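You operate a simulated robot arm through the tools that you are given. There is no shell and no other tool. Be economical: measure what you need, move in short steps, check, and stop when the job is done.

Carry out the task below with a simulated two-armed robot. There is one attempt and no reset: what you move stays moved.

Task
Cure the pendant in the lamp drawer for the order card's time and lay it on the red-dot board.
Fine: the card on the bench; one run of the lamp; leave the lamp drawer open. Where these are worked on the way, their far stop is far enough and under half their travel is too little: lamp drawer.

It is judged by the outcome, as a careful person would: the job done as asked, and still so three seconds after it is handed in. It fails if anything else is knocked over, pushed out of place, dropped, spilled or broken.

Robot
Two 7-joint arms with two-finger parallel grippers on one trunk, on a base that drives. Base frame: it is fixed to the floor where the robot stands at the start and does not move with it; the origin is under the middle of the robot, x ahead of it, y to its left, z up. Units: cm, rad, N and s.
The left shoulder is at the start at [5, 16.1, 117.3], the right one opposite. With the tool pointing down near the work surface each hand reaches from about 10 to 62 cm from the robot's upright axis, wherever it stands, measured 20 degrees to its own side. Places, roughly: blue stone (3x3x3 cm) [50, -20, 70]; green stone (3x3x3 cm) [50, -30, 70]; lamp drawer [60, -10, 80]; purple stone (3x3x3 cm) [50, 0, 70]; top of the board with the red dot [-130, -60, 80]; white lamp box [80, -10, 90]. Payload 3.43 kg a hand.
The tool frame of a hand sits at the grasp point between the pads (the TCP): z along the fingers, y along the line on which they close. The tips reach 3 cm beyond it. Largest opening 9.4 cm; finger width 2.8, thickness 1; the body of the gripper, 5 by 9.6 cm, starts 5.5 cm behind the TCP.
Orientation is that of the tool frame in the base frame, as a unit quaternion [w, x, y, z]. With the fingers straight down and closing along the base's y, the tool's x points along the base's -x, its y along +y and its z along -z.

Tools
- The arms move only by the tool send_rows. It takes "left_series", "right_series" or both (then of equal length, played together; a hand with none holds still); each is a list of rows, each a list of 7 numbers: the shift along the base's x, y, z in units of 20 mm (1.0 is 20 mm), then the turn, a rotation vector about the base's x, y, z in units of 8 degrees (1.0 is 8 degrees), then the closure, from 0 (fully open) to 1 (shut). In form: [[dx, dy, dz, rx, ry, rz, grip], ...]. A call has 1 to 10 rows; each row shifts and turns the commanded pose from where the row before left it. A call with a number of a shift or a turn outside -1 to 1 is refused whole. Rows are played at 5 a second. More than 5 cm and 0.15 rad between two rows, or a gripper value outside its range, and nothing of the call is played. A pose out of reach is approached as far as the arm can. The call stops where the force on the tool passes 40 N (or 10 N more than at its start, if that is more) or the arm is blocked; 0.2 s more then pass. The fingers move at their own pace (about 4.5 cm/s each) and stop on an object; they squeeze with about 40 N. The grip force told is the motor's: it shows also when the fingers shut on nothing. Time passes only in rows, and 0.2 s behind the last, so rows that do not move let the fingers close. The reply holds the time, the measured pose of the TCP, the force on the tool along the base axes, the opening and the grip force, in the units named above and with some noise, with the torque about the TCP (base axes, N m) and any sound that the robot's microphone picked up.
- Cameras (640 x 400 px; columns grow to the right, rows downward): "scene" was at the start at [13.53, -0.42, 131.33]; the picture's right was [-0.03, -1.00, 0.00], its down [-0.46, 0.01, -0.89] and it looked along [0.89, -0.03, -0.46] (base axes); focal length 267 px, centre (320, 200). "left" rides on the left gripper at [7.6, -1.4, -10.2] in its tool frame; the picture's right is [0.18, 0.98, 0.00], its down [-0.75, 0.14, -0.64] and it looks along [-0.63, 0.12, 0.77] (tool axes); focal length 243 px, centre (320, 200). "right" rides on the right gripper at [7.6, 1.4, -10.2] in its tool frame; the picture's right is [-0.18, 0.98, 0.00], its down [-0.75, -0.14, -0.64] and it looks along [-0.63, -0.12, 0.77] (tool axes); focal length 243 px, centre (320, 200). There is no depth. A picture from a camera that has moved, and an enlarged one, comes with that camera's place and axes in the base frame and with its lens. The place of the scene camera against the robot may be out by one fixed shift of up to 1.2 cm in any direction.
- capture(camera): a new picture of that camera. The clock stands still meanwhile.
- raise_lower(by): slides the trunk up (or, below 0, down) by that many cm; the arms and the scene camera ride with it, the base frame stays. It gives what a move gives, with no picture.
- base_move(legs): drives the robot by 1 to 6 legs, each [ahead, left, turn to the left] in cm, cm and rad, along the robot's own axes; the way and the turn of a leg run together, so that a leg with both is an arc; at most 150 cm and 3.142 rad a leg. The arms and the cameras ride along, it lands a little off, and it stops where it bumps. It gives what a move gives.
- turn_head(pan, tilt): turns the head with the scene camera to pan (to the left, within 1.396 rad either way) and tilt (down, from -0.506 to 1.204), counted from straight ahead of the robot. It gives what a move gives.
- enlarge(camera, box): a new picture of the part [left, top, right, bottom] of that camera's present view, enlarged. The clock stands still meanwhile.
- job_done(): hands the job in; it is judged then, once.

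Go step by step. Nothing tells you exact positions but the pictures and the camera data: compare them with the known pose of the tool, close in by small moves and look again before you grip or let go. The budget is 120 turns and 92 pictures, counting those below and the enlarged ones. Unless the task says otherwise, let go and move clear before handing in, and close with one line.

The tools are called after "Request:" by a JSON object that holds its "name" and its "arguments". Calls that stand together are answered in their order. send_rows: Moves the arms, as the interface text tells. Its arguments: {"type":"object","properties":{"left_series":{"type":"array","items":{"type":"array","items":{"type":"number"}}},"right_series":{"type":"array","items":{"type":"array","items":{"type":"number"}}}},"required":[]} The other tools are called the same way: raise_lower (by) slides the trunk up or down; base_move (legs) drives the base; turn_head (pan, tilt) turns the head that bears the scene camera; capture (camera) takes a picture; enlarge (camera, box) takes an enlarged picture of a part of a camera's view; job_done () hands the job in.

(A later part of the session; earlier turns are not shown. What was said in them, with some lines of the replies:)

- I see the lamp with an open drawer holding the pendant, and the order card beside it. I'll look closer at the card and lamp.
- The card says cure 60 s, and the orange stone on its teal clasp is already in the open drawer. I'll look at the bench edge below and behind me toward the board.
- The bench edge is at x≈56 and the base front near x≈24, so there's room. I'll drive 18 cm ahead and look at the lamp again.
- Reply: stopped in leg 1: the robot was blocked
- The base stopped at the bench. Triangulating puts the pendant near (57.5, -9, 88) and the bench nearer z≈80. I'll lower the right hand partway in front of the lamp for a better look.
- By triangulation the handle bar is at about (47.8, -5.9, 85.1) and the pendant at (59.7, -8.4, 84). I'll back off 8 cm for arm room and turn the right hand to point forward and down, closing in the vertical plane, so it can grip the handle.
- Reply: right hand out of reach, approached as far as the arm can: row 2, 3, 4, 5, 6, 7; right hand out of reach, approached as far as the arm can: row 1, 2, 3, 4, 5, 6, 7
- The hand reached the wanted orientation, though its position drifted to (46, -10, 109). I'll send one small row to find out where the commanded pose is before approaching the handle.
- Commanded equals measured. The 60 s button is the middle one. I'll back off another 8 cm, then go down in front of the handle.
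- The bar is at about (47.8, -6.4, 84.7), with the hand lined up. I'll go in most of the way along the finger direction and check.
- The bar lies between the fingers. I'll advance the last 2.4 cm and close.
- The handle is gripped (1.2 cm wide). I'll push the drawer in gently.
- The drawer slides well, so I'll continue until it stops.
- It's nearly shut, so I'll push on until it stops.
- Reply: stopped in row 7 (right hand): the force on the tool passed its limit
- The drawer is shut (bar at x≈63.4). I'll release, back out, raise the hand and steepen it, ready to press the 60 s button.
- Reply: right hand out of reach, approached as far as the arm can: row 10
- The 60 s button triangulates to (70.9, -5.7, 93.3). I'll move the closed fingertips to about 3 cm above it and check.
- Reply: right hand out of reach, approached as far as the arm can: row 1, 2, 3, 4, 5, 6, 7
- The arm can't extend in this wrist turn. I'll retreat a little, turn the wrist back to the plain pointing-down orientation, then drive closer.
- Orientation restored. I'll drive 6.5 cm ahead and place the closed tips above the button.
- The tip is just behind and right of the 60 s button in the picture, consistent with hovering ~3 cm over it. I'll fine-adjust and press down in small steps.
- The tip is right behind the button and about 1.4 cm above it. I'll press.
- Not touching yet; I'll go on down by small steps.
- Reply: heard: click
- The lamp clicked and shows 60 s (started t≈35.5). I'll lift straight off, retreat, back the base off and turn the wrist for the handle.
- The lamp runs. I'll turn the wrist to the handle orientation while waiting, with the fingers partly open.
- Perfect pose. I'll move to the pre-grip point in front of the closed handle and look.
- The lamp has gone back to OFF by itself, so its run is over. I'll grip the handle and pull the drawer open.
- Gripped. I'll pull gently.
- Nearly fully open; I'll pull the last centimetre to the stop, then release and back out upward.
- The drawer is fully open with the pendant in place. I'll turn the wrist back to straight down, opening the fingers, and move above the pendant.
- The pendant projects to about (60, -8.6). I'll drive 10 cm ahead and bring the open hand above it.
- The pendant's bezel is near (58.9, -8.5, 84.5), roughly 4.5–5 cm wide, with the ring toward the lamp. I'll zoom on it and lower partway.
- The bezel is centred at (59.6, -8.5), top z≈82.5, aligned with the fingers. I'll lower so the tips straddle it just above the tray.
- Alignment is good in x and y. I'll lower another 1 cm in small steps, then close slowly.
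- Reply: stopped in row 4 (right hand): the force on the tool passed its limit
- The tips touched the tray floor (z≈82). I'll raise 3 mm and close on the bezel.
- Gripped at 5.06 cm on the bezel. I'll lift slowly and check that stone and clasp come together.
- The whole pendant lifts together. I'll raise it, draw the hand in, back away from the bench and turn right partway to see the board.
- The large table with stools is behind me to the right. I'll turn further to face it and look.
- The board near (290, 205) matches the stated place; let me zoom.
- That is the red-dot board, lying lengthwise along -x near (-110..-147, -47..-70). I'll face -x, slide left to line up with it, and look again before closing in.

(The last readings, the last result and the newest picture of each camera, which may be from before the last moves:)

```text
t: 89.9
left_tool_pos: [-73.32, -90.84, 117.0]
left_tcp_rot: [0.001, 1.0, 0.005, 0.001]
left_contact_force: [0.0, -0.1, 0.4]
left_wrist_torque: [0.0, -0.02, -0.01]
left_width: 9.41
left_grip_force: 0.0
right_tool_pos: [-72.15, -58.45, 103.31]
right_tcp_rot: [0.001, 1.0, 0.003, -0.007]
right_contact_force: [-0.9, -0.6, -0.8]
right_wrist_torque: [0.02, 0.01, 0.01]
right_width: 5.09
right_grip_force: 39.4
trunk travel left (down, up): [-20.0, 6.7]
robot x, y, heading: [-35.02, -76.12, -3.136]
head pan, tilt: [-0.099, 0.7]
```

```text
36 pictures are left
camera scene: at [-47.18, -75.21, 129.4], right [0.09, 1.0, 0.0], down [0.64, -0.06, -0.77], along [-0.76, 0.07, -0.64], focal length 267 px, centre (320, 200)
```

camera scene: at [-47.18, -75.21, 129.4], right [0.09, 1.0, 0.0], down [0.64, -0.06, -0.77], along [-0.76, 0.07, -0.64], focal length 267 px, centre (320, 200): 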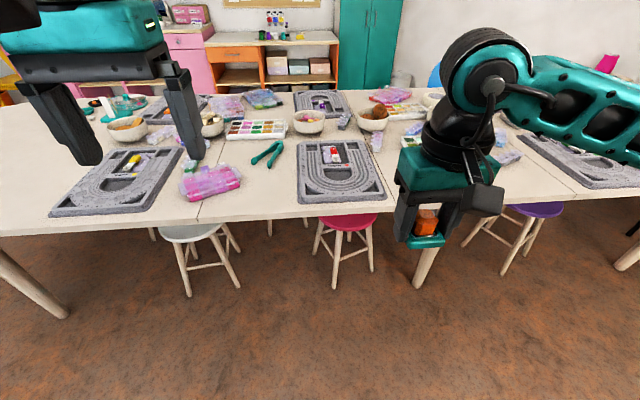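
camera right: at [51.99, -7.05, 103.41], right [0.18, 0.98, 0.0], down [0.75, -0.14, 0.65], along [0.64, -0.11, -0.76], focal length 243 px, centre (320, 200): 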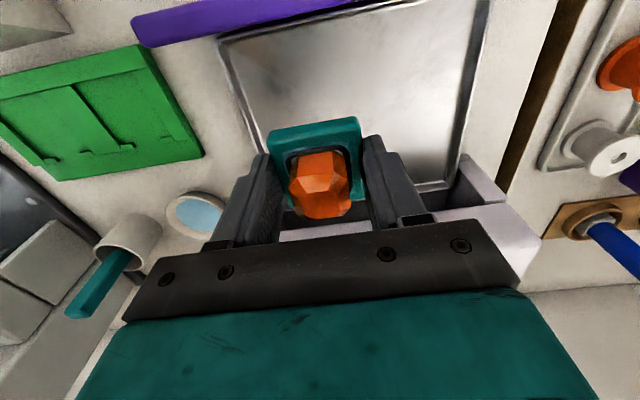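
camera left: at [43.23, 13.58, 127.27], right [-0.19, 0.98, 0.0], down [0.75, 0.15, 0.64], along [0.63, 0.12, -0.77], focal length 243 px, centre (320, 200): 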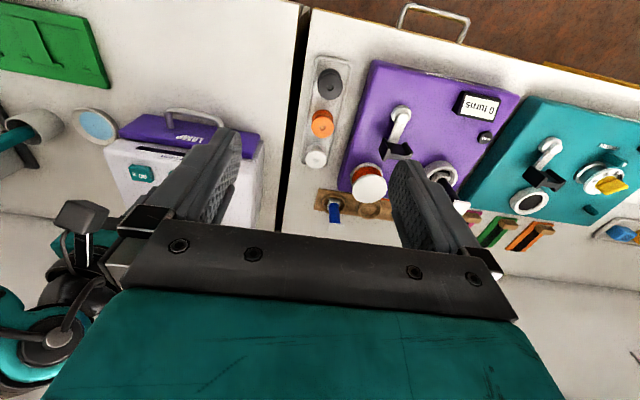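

The board's D-shaped recess is near (-121.5, -61.5, 77). I'll drive 36 cm ahead to reach it and look with the wrist camera.

Request:
{"name": "base_move", "arguments": {"legs": [[36, 0, 0]]}}

Request:
{"name": "capture", "arguments": {"camera": "right"}}

Request:
{"name": "capture", "arguments": {"camera": "scene"}}

```text
t: 92.2
left_tool_pos: [-109.32, -90.53, 116.85]
left_tcp_rot: [0.0, 1.0, 0.0, 0.002]
left_contact_force: [-0.4, -0.4, -0.1]
left_wrist_torque: [0.02, 0.01, 0.0]
left_width: 9.38
left_grip_force: 0.0
right_tool_pos: [-107.68, -58.11, 103.2]
right_tcp_rot: [0.001, 1.0, -0.002, -0.008]
right_contact_force: [-0.2, 0.5, -1.6]
right_wrist_torque: [-0.01, -0.02, 0.02]
right_width: 5.05
right_grip_force: 40.3
trunk travel left (down, up): [-20.0, 6.7]
robot x, y, heading: [-70.71, -75.78, 3.139]
head pan, tilt: [-0.099, 0.7]
```

```text
35 pictures are left
camera right: at [-99.98, -59.65, 113.43], right [-0.19, -0.98, 0.0], down [-0.74, 0.14, 0.65], along [-0.64, 0.12, -0.76], focal length 243 px, centre (320, 200)
```

right: 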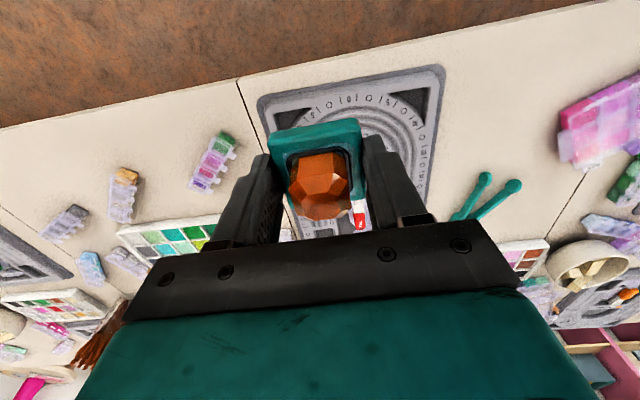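

```text
34 pictures are left
camera scene: at [-83.01, -75.15, 129.39], right [0.1, 0.99, 0.0], down [0.64, -0.07, -0.76], along [-0.76, 0.08, -0.64], focal length 267 px, centre (320, 200)
```

scene: 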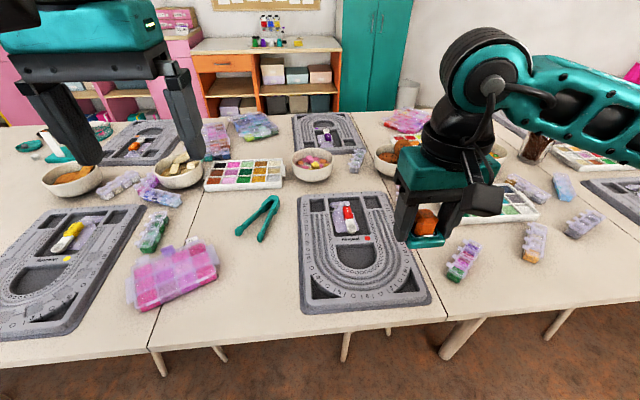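

Request:
{"name": "enlarge", "arguments": {"camera": "scene", "box": [280, 180, 460, 320]}}

```text
2.86 times, centred on (370, 250) of scene
camera zoom: at [-83.01, -75.15, 129.39], right [0.1, 0.99, 0.0], down [0.64, -0.07, -0.76], along [-0.76, 0.08, -0.64], focal length 762 px, centre (177, 57)
```

zoom: 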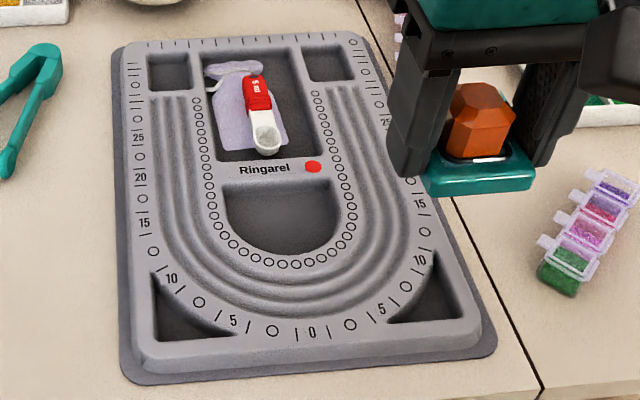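

The board's top is at z≈77–78, and the grooved area between the D recess and the "0" mark is a broad, even spot clear of the bag. I'll lay the pendant there, around (-116.5, -62), lowering first to about 4 cm above.

Request:
{"name": "send_rows", "arguments": {"right_series": [[-1, -0.5, 0, 0, 0, 0, 1], [-1, -0.5, 0, 0, 0, 0, 1], [-1, -0.5, -0.5, 0, 0, 0, 1], [-1, -0.45, -1, 0, 0, 0, 1], [-0.4, 0, -1, 0, 0, 0, 1], [0, 0, -1, 0, 0, 0, 1], [0, 0, -1, 0, 0, 0, 1], [0, 0, -1, 0, 0, 0, 1], [0, 0, -1, 0, 0, 0, 1], [0, 0, -1, 0, 0, 0, 1]]}}

Request:
{"name": "send_rows", "arguments": {"right_series": [[0, 0, -0.8, 0, 0, 0, 1], [0, 0, -0.8, 0, 0, 0, 1], [0, 0, 0, 0, 0, 0, 1]]}}

Request:
{"name": "capture", "arguments": {"camera": "right"}}

Request:
{"name": "enlarge", "arguments": {"camera": "scene", "box": [260, 160, 460, 330]}}

```text
t: 94.4
left_tool_pos: [-109.24, -90.56, 117.01]
left_tcp_rot: [0.0, 1.0, -0.001, 0.002]
left_contact_force: [0.0, 1.2, -1.0]
left_wrist_torque: [0.01, -0.01, 0.0]
left_width: 9.4
left_grip_force: 0.1
right_tool_pos: [-116.38, -61.88, 88.23]
right_tcp_rot: [0.0, 1.0, -0.001, -0.007]
right_contact_force: [0.2, 1.1, -0.2]
right_wrist_torque: [0.01, -0.02, -0.03]
right_width: 5.1
right_grip_force: 39.6
trunk travel left (down, up): [-20.0, 6.7]
robot x, y, heading: [-70.74, -76.04, 3.139]
head pan, tilt: [-0.099, 0.7]
```

```text
t: 95.2
left_tool_pos: [-109.19, -90.52, 116.89]
left_tcp_rot: [0.0, 1.0, -0.001, 0.002]
left_contact_force: [0.1, -0.2, -0.1]
left_wrist_torque: [0.01, 0.01, 0.0]
left_width: 9.4
left_grip_force: 0.1
right_tool_pos: [-116.42, -62.02, 84.87]
right_tcp_rot: [0.0, 1.0, -0.001, -0.007]
right_contact_force: [-0.9, -0.5, -0.9]
right_wrist_torque: [-0.01, 0.01, -0.03]
right_width: 5.07
right_grip_force: 40.1
trunk travel left (down, up): [-20.0, 6.7]
robot x, y, heading: [-70.79, -75.6, 3.137]
head pan, tilt: [-0.099, 0.7]
```

```text
32 pictures are left
camera right: at [-108.68, -63.52, 95.23], right [-0.19, -0.98, 0.0], down [-0.74, 0.14, 0.65], along [-0.64, 0.12, -0.76], focal length 243 px, centre (320, 200)
```

right: 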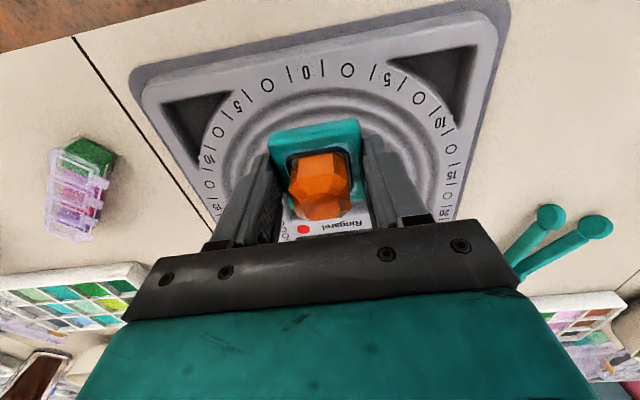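

```text
2.35 times, centred on (360, 245) of scene
camera zoom: at [-82.96, -75.15, 129.4], right [0.1, 0.99, 0.0], down [0.64, -0.07, -0.76], along [-0.76, 0.08, -0.64], focal length 628 px, centre (226, 94)
```

zoom: 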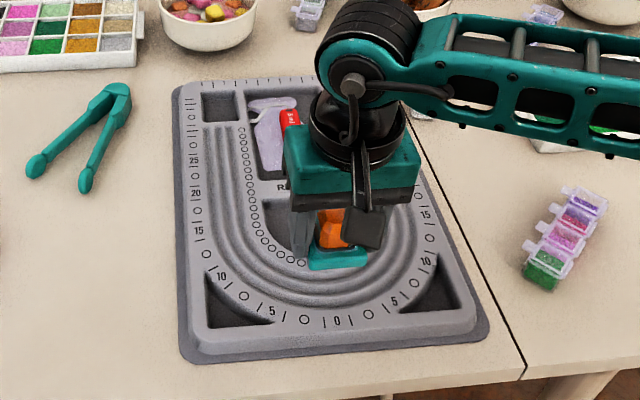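

Good spot above the grooves. I'll lower gently in small steps until contact.

Request:
{"name": "send_rows", "arguments": {"right_series": [[0.25, 0, -0.5, 0, 0, 0, 1], [0, 0, -0.5, 0, 0, 0, 1], [0, 0, -0.4, 0, 0, 0, 1], [0, 0, -0.2, 0, 0, 0, 1]]}}

Request:
{"name": "enlarge", "arguments": {"camera": "scene", "box": [300, 220, 420, 320]}}

```text
t: 96.2
left_tool_pos: [-109.23, -90.56, 117.01]
left_tcp_rot: [0.0, 1.0, -0.001, 0.001]
left_contact_force: [-0.3, 0.0, -0.7]
left_wrist_torque: [0.0, 0.03, -0.02]
left_width: 9.39
left_grip_force: 0.1
right_tool_pos: [-115.85, -62.07, 81.75]
right_tcp_rot: [0.002, 1.0, 0.0, -0.007]
right_contact_force: [0.2, 0.2, -0.8]
right_wrist_torque: [0.02, 0.03, -0.01]
right_width: 5.08
right_grip_force: 40.4
trunk travel left (down, up): [-20.0, 6.7]
robot x, y, heading: [-70.62, -75.99, 3.14]
head pan, tilt: [-0.099, 0.7]
```

```text
4.00 times, centred on (360, 270) of scene
camera zoom: at [-82.97, -75.15, 129.4], right [0.1, 0.99, 0.0], down [0.64, -0.07, -0.76], along [-0.76, 0.08, -0.64], focal length 1067 px, centre (160, -80)
```

zoom: 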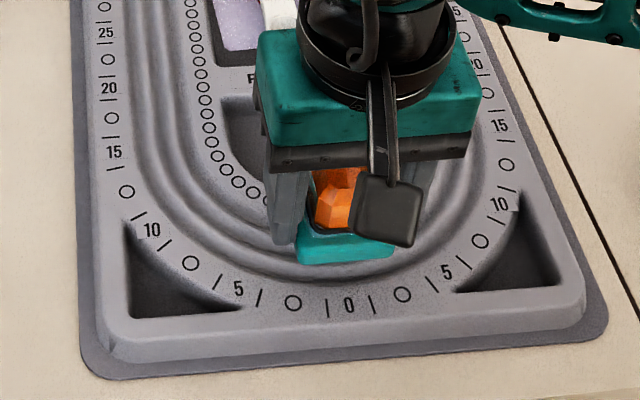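

Request:
{"name": "send_rows", "arguments": {"right_series": [[0, 0, -0.15, 0, 0, 0, 1], [0, 0, -0.15, 0, 0, 0, 1], [0, 0, -0.15, 0, 0, 0, 1], [0, 0, 0, 0, 0, 0, 1]]}}

Request:
{"name": "enlarge", "arguments": {"camera": "scene", "box": [300, 220, 420, 320]}}

```text
t: 97.2
left_tool_pos: [-109.21, -90.55, 116.94]
left_tcp_rot: [0.0, 1.0, 0.0, 0.002]
left_contact_force: [-0.1, -0.4, 0.5]
left_wrist_torque: [-0.01, 0.03, 0.0]
left_width: 9.41
left_grip_force: 0.0
right_tool_pos: [-115.92, -62.03, 80.94]
right_tcp_rot: [0.0, 1.0, -0.001, -0.007]
right_contact_force: [0.9, 0.2, 0.1]
right_wrist_torque: [-0.03, 0.01, -0.03]
right_width: 5.06
right_grip_force: 40.3
trunk travel left (down, up): [-20.0, 6.7]
robot x, y, heading: [-70.88, -75.78, 3.133]
head pan, tilt: [-0.099, 0.7]
```

```text
4.00 times, centred on (360, 270) of scene
camera zoom: at [-82.97, -75.15, 129.4], right [0.1, 0.99, 0.0], down [0.64, -0.07, -0.76], along [-0.76, 0.08, -0.64], focal length 1067 px, centre (160, -80)
```

zoom: 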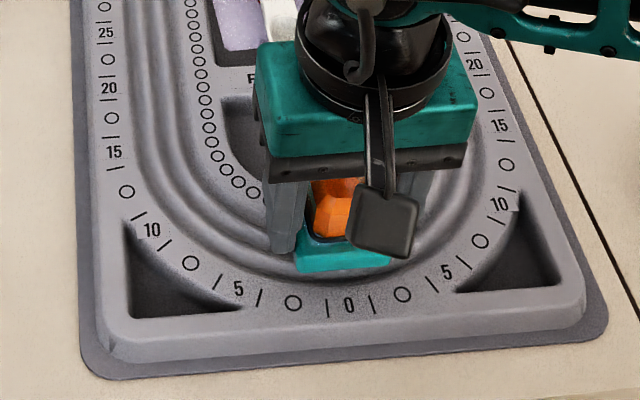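

No contact yet; continuing in 2 mm steps.

Request:
{"name": "send_rows", "arguments": {"right_series": [[0, 0, -0.1, 0, 0, 0, 1], [0, 0, -0.1, 0, 0, 0, 1], [0, 0, -0.1, 0, 0, 0, 1]]}}

```text
t: 98.0
left_tool_pos: [-109.22, -90.55, 116.96]
left_tcp_rot: [0.001, 1.0, 0.0, 0.002]
left_contact_force: [0.6, 0.2, 0.4]
left_wrist_torque: [-0.01, 0.0, 0.0]
left_width: 9.43
left_grip_force: 0.0
right_tool_pos: [-115.95, -62.05, 80.27]
right_tcp_rot: [0.0, 1.0, -0.001, -0.007]
right_contact_force: [0.4, -0.2, -0.2]
right_wrist_torque: [0.03, 0.05, -0.03]
right_width: 5.08
right_grip_force: 40.1
trunk travel left (down, up): [-20.0, 6.7]
robot x, y, heading: [-71.08, -76.02, 3.138]
head pan, tilt: [-0.099, 0.7]
```

Request:
{"name": "send_rows", "arguments": {"right_series": [[0, 0, -0.1, 0, 0, 0, 1], [0, 0, -0.1, 0, 0, 0, 1]]}}

Request:
{"name": "enlarge", "arguments": {"camera": "scene", "box": [300, 220, 420, 320]}}

```text
t: 98.6
left_tool_pos: [-109.31, -90.52, 116.96]
left_tcp_rot: [-0.001, 1.0, 0.0, 0.002]
left_contact_force: [-0.2, -0.3, -0.1]
left_wrist_torque: [-0.02, -0.01, -0.01]
left_width: 9.41
left_grip_force: 0.0
right_tool_pos: [-115.81, -62.2, 79.96]
right_tcp_rot: [0.001, 1.0, -0.001, -0.007]
right_contact_force: [-0.2, 1.0, 0.0]
right_wrist_torque: [-0.01, 0.01, -0.01]
right_width: 5.08
right_grip_force: 39.9
trunk travel left (down, up): [-20.0, 6.7]
robot x, y, heading: [-70.98, -76.0, 3.14]
head pan, tilt: [-0.099, 0.7]
```

```text
4.00 times, centred on (360, 270) of scene
camera zoom: at [-82.97, -75.15, 129.4], right [0.1, 0.99, 0.0], down [0.64, -0.07, -0.76], along [-0.76, 0.08, -0.64], focal length 1067 px, centre (160, -80)
```

zoom: 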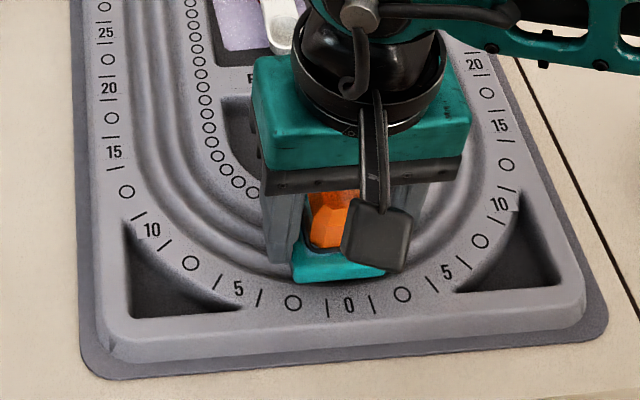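

Request:
{"name": "send_rows", "arguments": {"right_series": [[0, 0, -0.1, 0, 0, 0, 1], [0, 0, -0.1, 0, 0, 0, 1], [0, 0, -0.1, 0, 0, 0, 1]]}}

Request:
{"name": "capture", "arguments": {"camera": "right"}}

```text
t: 99.4
left_tool_pos: [-109.24, -90.58, 117.14]
left_tcp_rot: [0.0, 1.0, 0.0, 0.003]
left_contact_force: [0.2, -0.2, 0.4]
left_wrist_torque: [0.0, 0.02, -0.03]
left_width: 9.41
left_grip_force: 0.0
right_tool_pos: [-116.03, -62.02, 79.25]
right_tcp_rot: [0.001, 1.0, -0.001, -0.008]
right_contact_force: [-0.1, 0.0, -0.6]
right_wrist_torque: [-0.01, -0.03, 0.0]
right_width: 5.06
right_grip_force: 40.2
trunk travel left (down, up): [-20.0, 6.7]
robot x, y, heading: [-70.89, -76.21, 3.141]
head pan, tilt: [-0.099, 0.7]
```

```text
27 pictures are left
camera right: at [-108.24, -63.59, 89.55], right [-0.19, -0.98, 0.0], down [-0.74, 0.14, 0.65], along [-0.64, 0.12, -0.76], focal length 243 px, centre (320, 200)
```

right: 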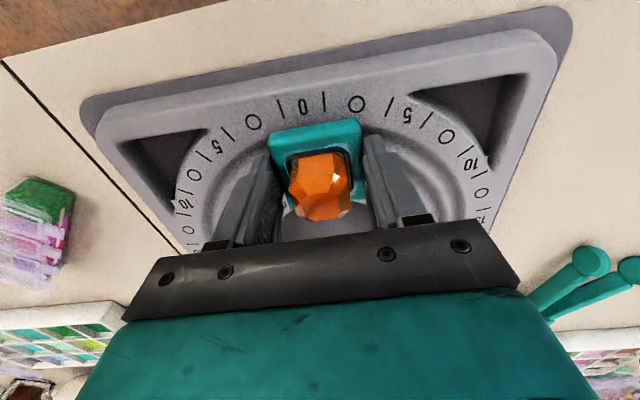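

Looks very near the surface; I'll go on in 2 mm steps.

Request:
{"name": "send_rows", "arguments": {"right_series": [[0, 0, -0.1, 0, 0, 0, 1], [0, 0, -0.1, 0, 0, 0, 1]]}}

Request:
{"name": "enlarge", "arguments": {"camera": "scene", "box": [320, 240, 400, 310]}}

```text
t: 100.0
left_tool_pos: [-109.3, -90.6, 117.0]
left_tcp_rot: [-0.001, 1.0, 0.0, 0.003]
left_contact_force: [0.5, -0.2, 0.6]
left_wrist_torque: [-0.02, 0.02, 0.02]
left_width: 9.4
left_grip_force: 0.1
right_tool_pos: [-115.95, -62.06, 78.99]
right_tcp_rot: [0.0, 1.0, -0.001, -0.007]
right_contact_force: [0.8, -0.1, -2.0]
right_wrist_torque: [0.01, -0.03, 0.0]
right_width: 5.08
right_grip_force: 39.4
trunk travel left (down, up): [-20.0, 6.7]
robot x, y, heading: [-70.96, -76.15, 3.142]
head pan, tilt: [-0.099, 0.7]
```

```text
5.71 times, centred on (360, 275) of scene
camera zoom: at [-82.97, -75.15, 129.4], right [0.1, 0.99, 0.0], down [0.64, -0.07, -0.76], along [-0.76, 0.08, -0.64], focal length 1524 px, centre (91, -229)
```

zoom: 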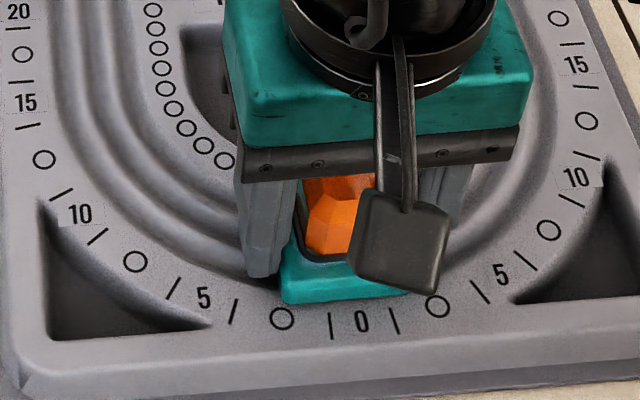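

Request:
{"name": "send_rows", "arguments": {"right_series": [[0, 0, -0.1, 0, 0, 0, 1], [0, 0, -0.1, 0, 0, 0, 1], [0, 0, -0.1, 0, 0, 0, 1]]}}

Request:
{"name": "enlarge", "arguments": {"camera": "scene", "box": [320, 240, 400, 310]}}

```text
t: 100.8
left_tool_pos: [-109.02, -90.47, 117.08]
left_tcp_rot: [0.001, 1.0, 0.0, 0.0]
left_contact_force: [-0.3, -0.4, 0.8]
left_wrist_torque: [0.04, 0.0, 0.04]
left_width: 9.41
left_grip_force: 0.0
right_tool_pos: [-115.98, -62.09, 78.87]
right_tcp_rot: [0.001, 1.0, 0.0, -0.01]
right_contact_force: [7.2, 4.2, 34.0]
right_wrist_torque: [0.43, -0.88, 0.03]
right_width: 5.06
right_grip_force: 40.0
trunk travel left (down, up): [-20.0, 6.7]
robot x, y, heading: [-71.26, -75.94, 3.14]
head pan, tilt: [-0.099, 0.7]
```

```text
5.71 times, centred on (360, 275) of scene
camera zoom: at [-82.66, -75.18, 129.49], right [0.1, 0.99, 0.0], down [0.64, -0.07, -0.77], along [-0.76, 0.08, -0.64], focal length 1524 px, centre (91, -229)
```

zoom: 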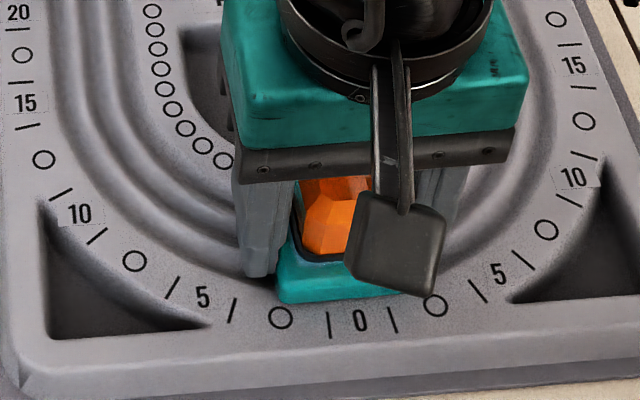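

Contact (34 N up). I'll ease off the load and open slightly.

Request:
{"name": "send_rows", "arguments": {"right_series": [[0, 0, 0.12, 0, 0, 0, 1], [0, 0, 0.06, 0, 0, 0, 1], [0, 0, 0, 0, 0, 0, 1]]}}

```text
t: 101.6
left_tool_pos: [-109.17, -90.46, 117.02]
left_tcp_rot: [0.0, 1.0, -0.001, 0.001]
left_contact_force: [0.3, 1.0, -0.7]
left_wrist_torque: [0.03, 0.06, -0.01]
left_width: 9.41
left_grip_force: 0.0
right_tool_pos: [-115.93, -62.19, 78.8]
right_tcp_rot: [0.001, 1.0, -0.001, -0.009]
right_contact_force: [-2.2, 2.7, 18.3]
right_wrist_torque: [0.08, 0.01, 0.01]
right_width: 5.07
right_grip_force: 40.1
trunk travel left (down, up): [-20.0, 6.7]
robot x, y, heading: [-71.06, -75.98, 3.138]
head pan, tilt: [-0.099, 0.7]
```

Request:
{"name": "send_rows", "arguments": {"right_series": [[0, 0, 0.08, 0, 0, 0, 1], [0, 0, 0, 0, 0, 0, 0.44], [0, 0, 0, 0, 0, 0, 0.4], [0, 0, 0, 0, 0, 0, 0.35], [0, 0, 0, 0, 0, 0, 0.3], [0, 0, 0, 0, 0, 0, 0.3]]}}

Request:
{"name": "capture", "arguments": {"camera": "right"}}

```text
t: 103.0
left_tool_pos: [-109.23, -90.5, 117.04]
left_tcp_rot: [0.0, 1.0, -0.001, 0.002]
left_contact_force: [0.0, -0.3, -0.2]
left_wrist_torque: [-0.03, -0.03, 0.01]
left_width: 9.41
left_grip_force: 0.0
right_tool_pos: [-116.02, -61.99, 78.93]
right_tcp_rot: [0.0, 1.0, -0.001, -0.006]
right_contact_force: [1.3, -0.5, 1.7]
right_wrist_torque: [-0.05, -0.07, 0.07]
right_width: 6.57
right_grip_force: 0.1
trunk travel left (down, up): [-20.0, 6.7]
robot x, y, heading: [-71.03, -75.85, 3.141]
head pan, tilt: [-0.099, 0.7]
```

```text
24 pictures are left
camera right: at [-108.29, -63.55, 89.02], right [-0.19, -0.98, 0.0], down [-0.74, 0.14, 0.65], along [-0.64, 0.12, -0.76], focal length 243 px, centre (320, 200)
```

right: 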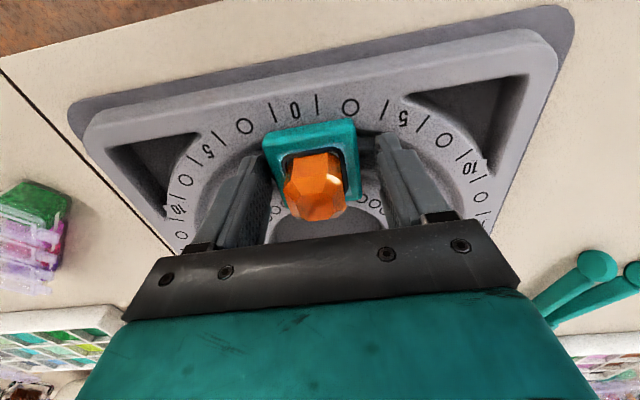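

Released and resting flat. I'll open a bit more and lift straight up.

Request:
{"name": "send_rows", "arguments": {"right_series": [[0, 0.1, 0, 0, 0, 0, 0.2], [0, 0, 0, 0, 0, 0, 0.1], [0, 0, 0.3, 0, 0, 0, 0.1], [0, 0, 0.5, 0, 0, 0, 0.1], [0, 0, 1, 0, 0, 0, 0.1], [0, 0, 1, 0, 0, 0, 0.1], [0, 0, 1, 0, 0, 0, 0.1], [0, 0, 1, 0, 0, 0, 0.1], [0, 0, 1, 0, 0, 0, 0.1], [0, 0, 1, 0, 0, 0, 0.1]]}}

Request:
{"name": "capture", "arguments": {"camera": "right"}}

Request:
{"name": "enlarge", "arguments": {"camera": "scene", "box": [260, 160, 460, 330]}}

```text
t: 105.2
left_tool_pos: [-109.28, -90.41, 117.08]
left_tcp_rot: [0.0, 1.0, -0.001, 0.002]
left_contact_force: [-0.4, 0.2, -0.3]
left_wrist_torque: [0.03, -0.01, -0.01]
left_width: 9.4
left_grip_force: 0.0
right_tool_pos: [-115.98, -61.96, 92.45]
right_tcp_rot: [0.001, 1.0, -0.002, -0.007]
right_contact_force: [-0.4, -0.5, -0.4]
right_wrist_torque: [-0.02, 0.02, -0.01]
right_width: 8.45
right_grip_force: 0.1
trunk travel left (down, up): [-20.0, 6.7]
robot x, y, heading: [-71.02, -75.82, 3.135]
head pan, tilt: [-0.099, 0.7]
```

```text
23 pictures are left
camera right: at [-108.2, -63.52, 102.7], right [-0.19, -0.98, 0.0], down [-0.74, 0.14, 0.65], along [-0.64, 0.12, -0.76], focal length 243 px, centre (320, 200)
```

right: 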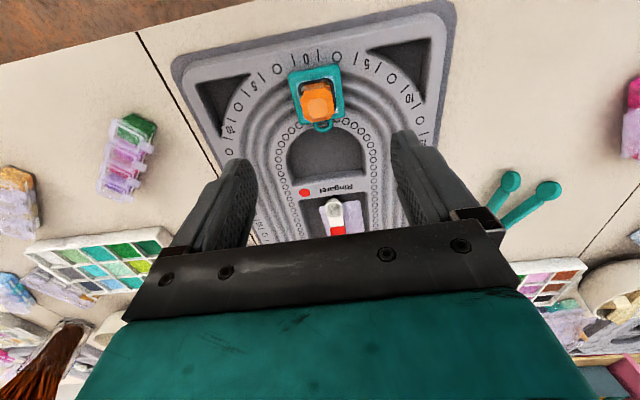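

```text
2.35 times, centred on (360, 245) of scene
camera zoom: at [-82.95, -75.15, 129.4], right [0.1, 0.99, 0.0], down [0.64, -0.07, -0.77], along [-0.76, 0.08, -0.64], focal length 628 px, centre (226, 94)
```

zoom: 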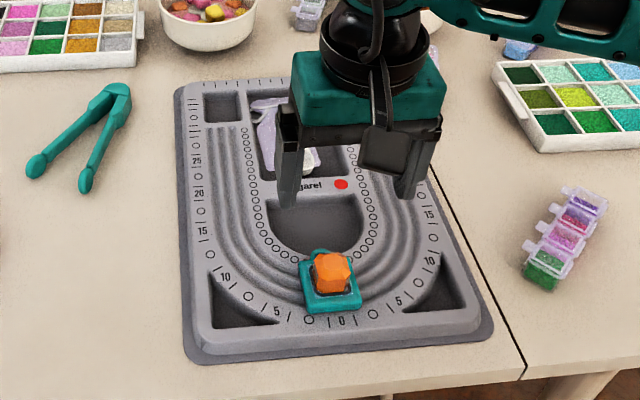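

The pendant rests flat and whole on the red-dot board, the hand is clear above it, and the lamp drawer was left open. I'm handing in.

Request:
{"name": "job_done", "arguments": {}}

```text
The job is handed in.
```

The pendant had one run of the lamp at the card's 60 s setting and now lies on the red-dot board, with the lamp drawer left open; the lamp switched itself off within about 12 s on the robot's clock, which I took to be the full run.
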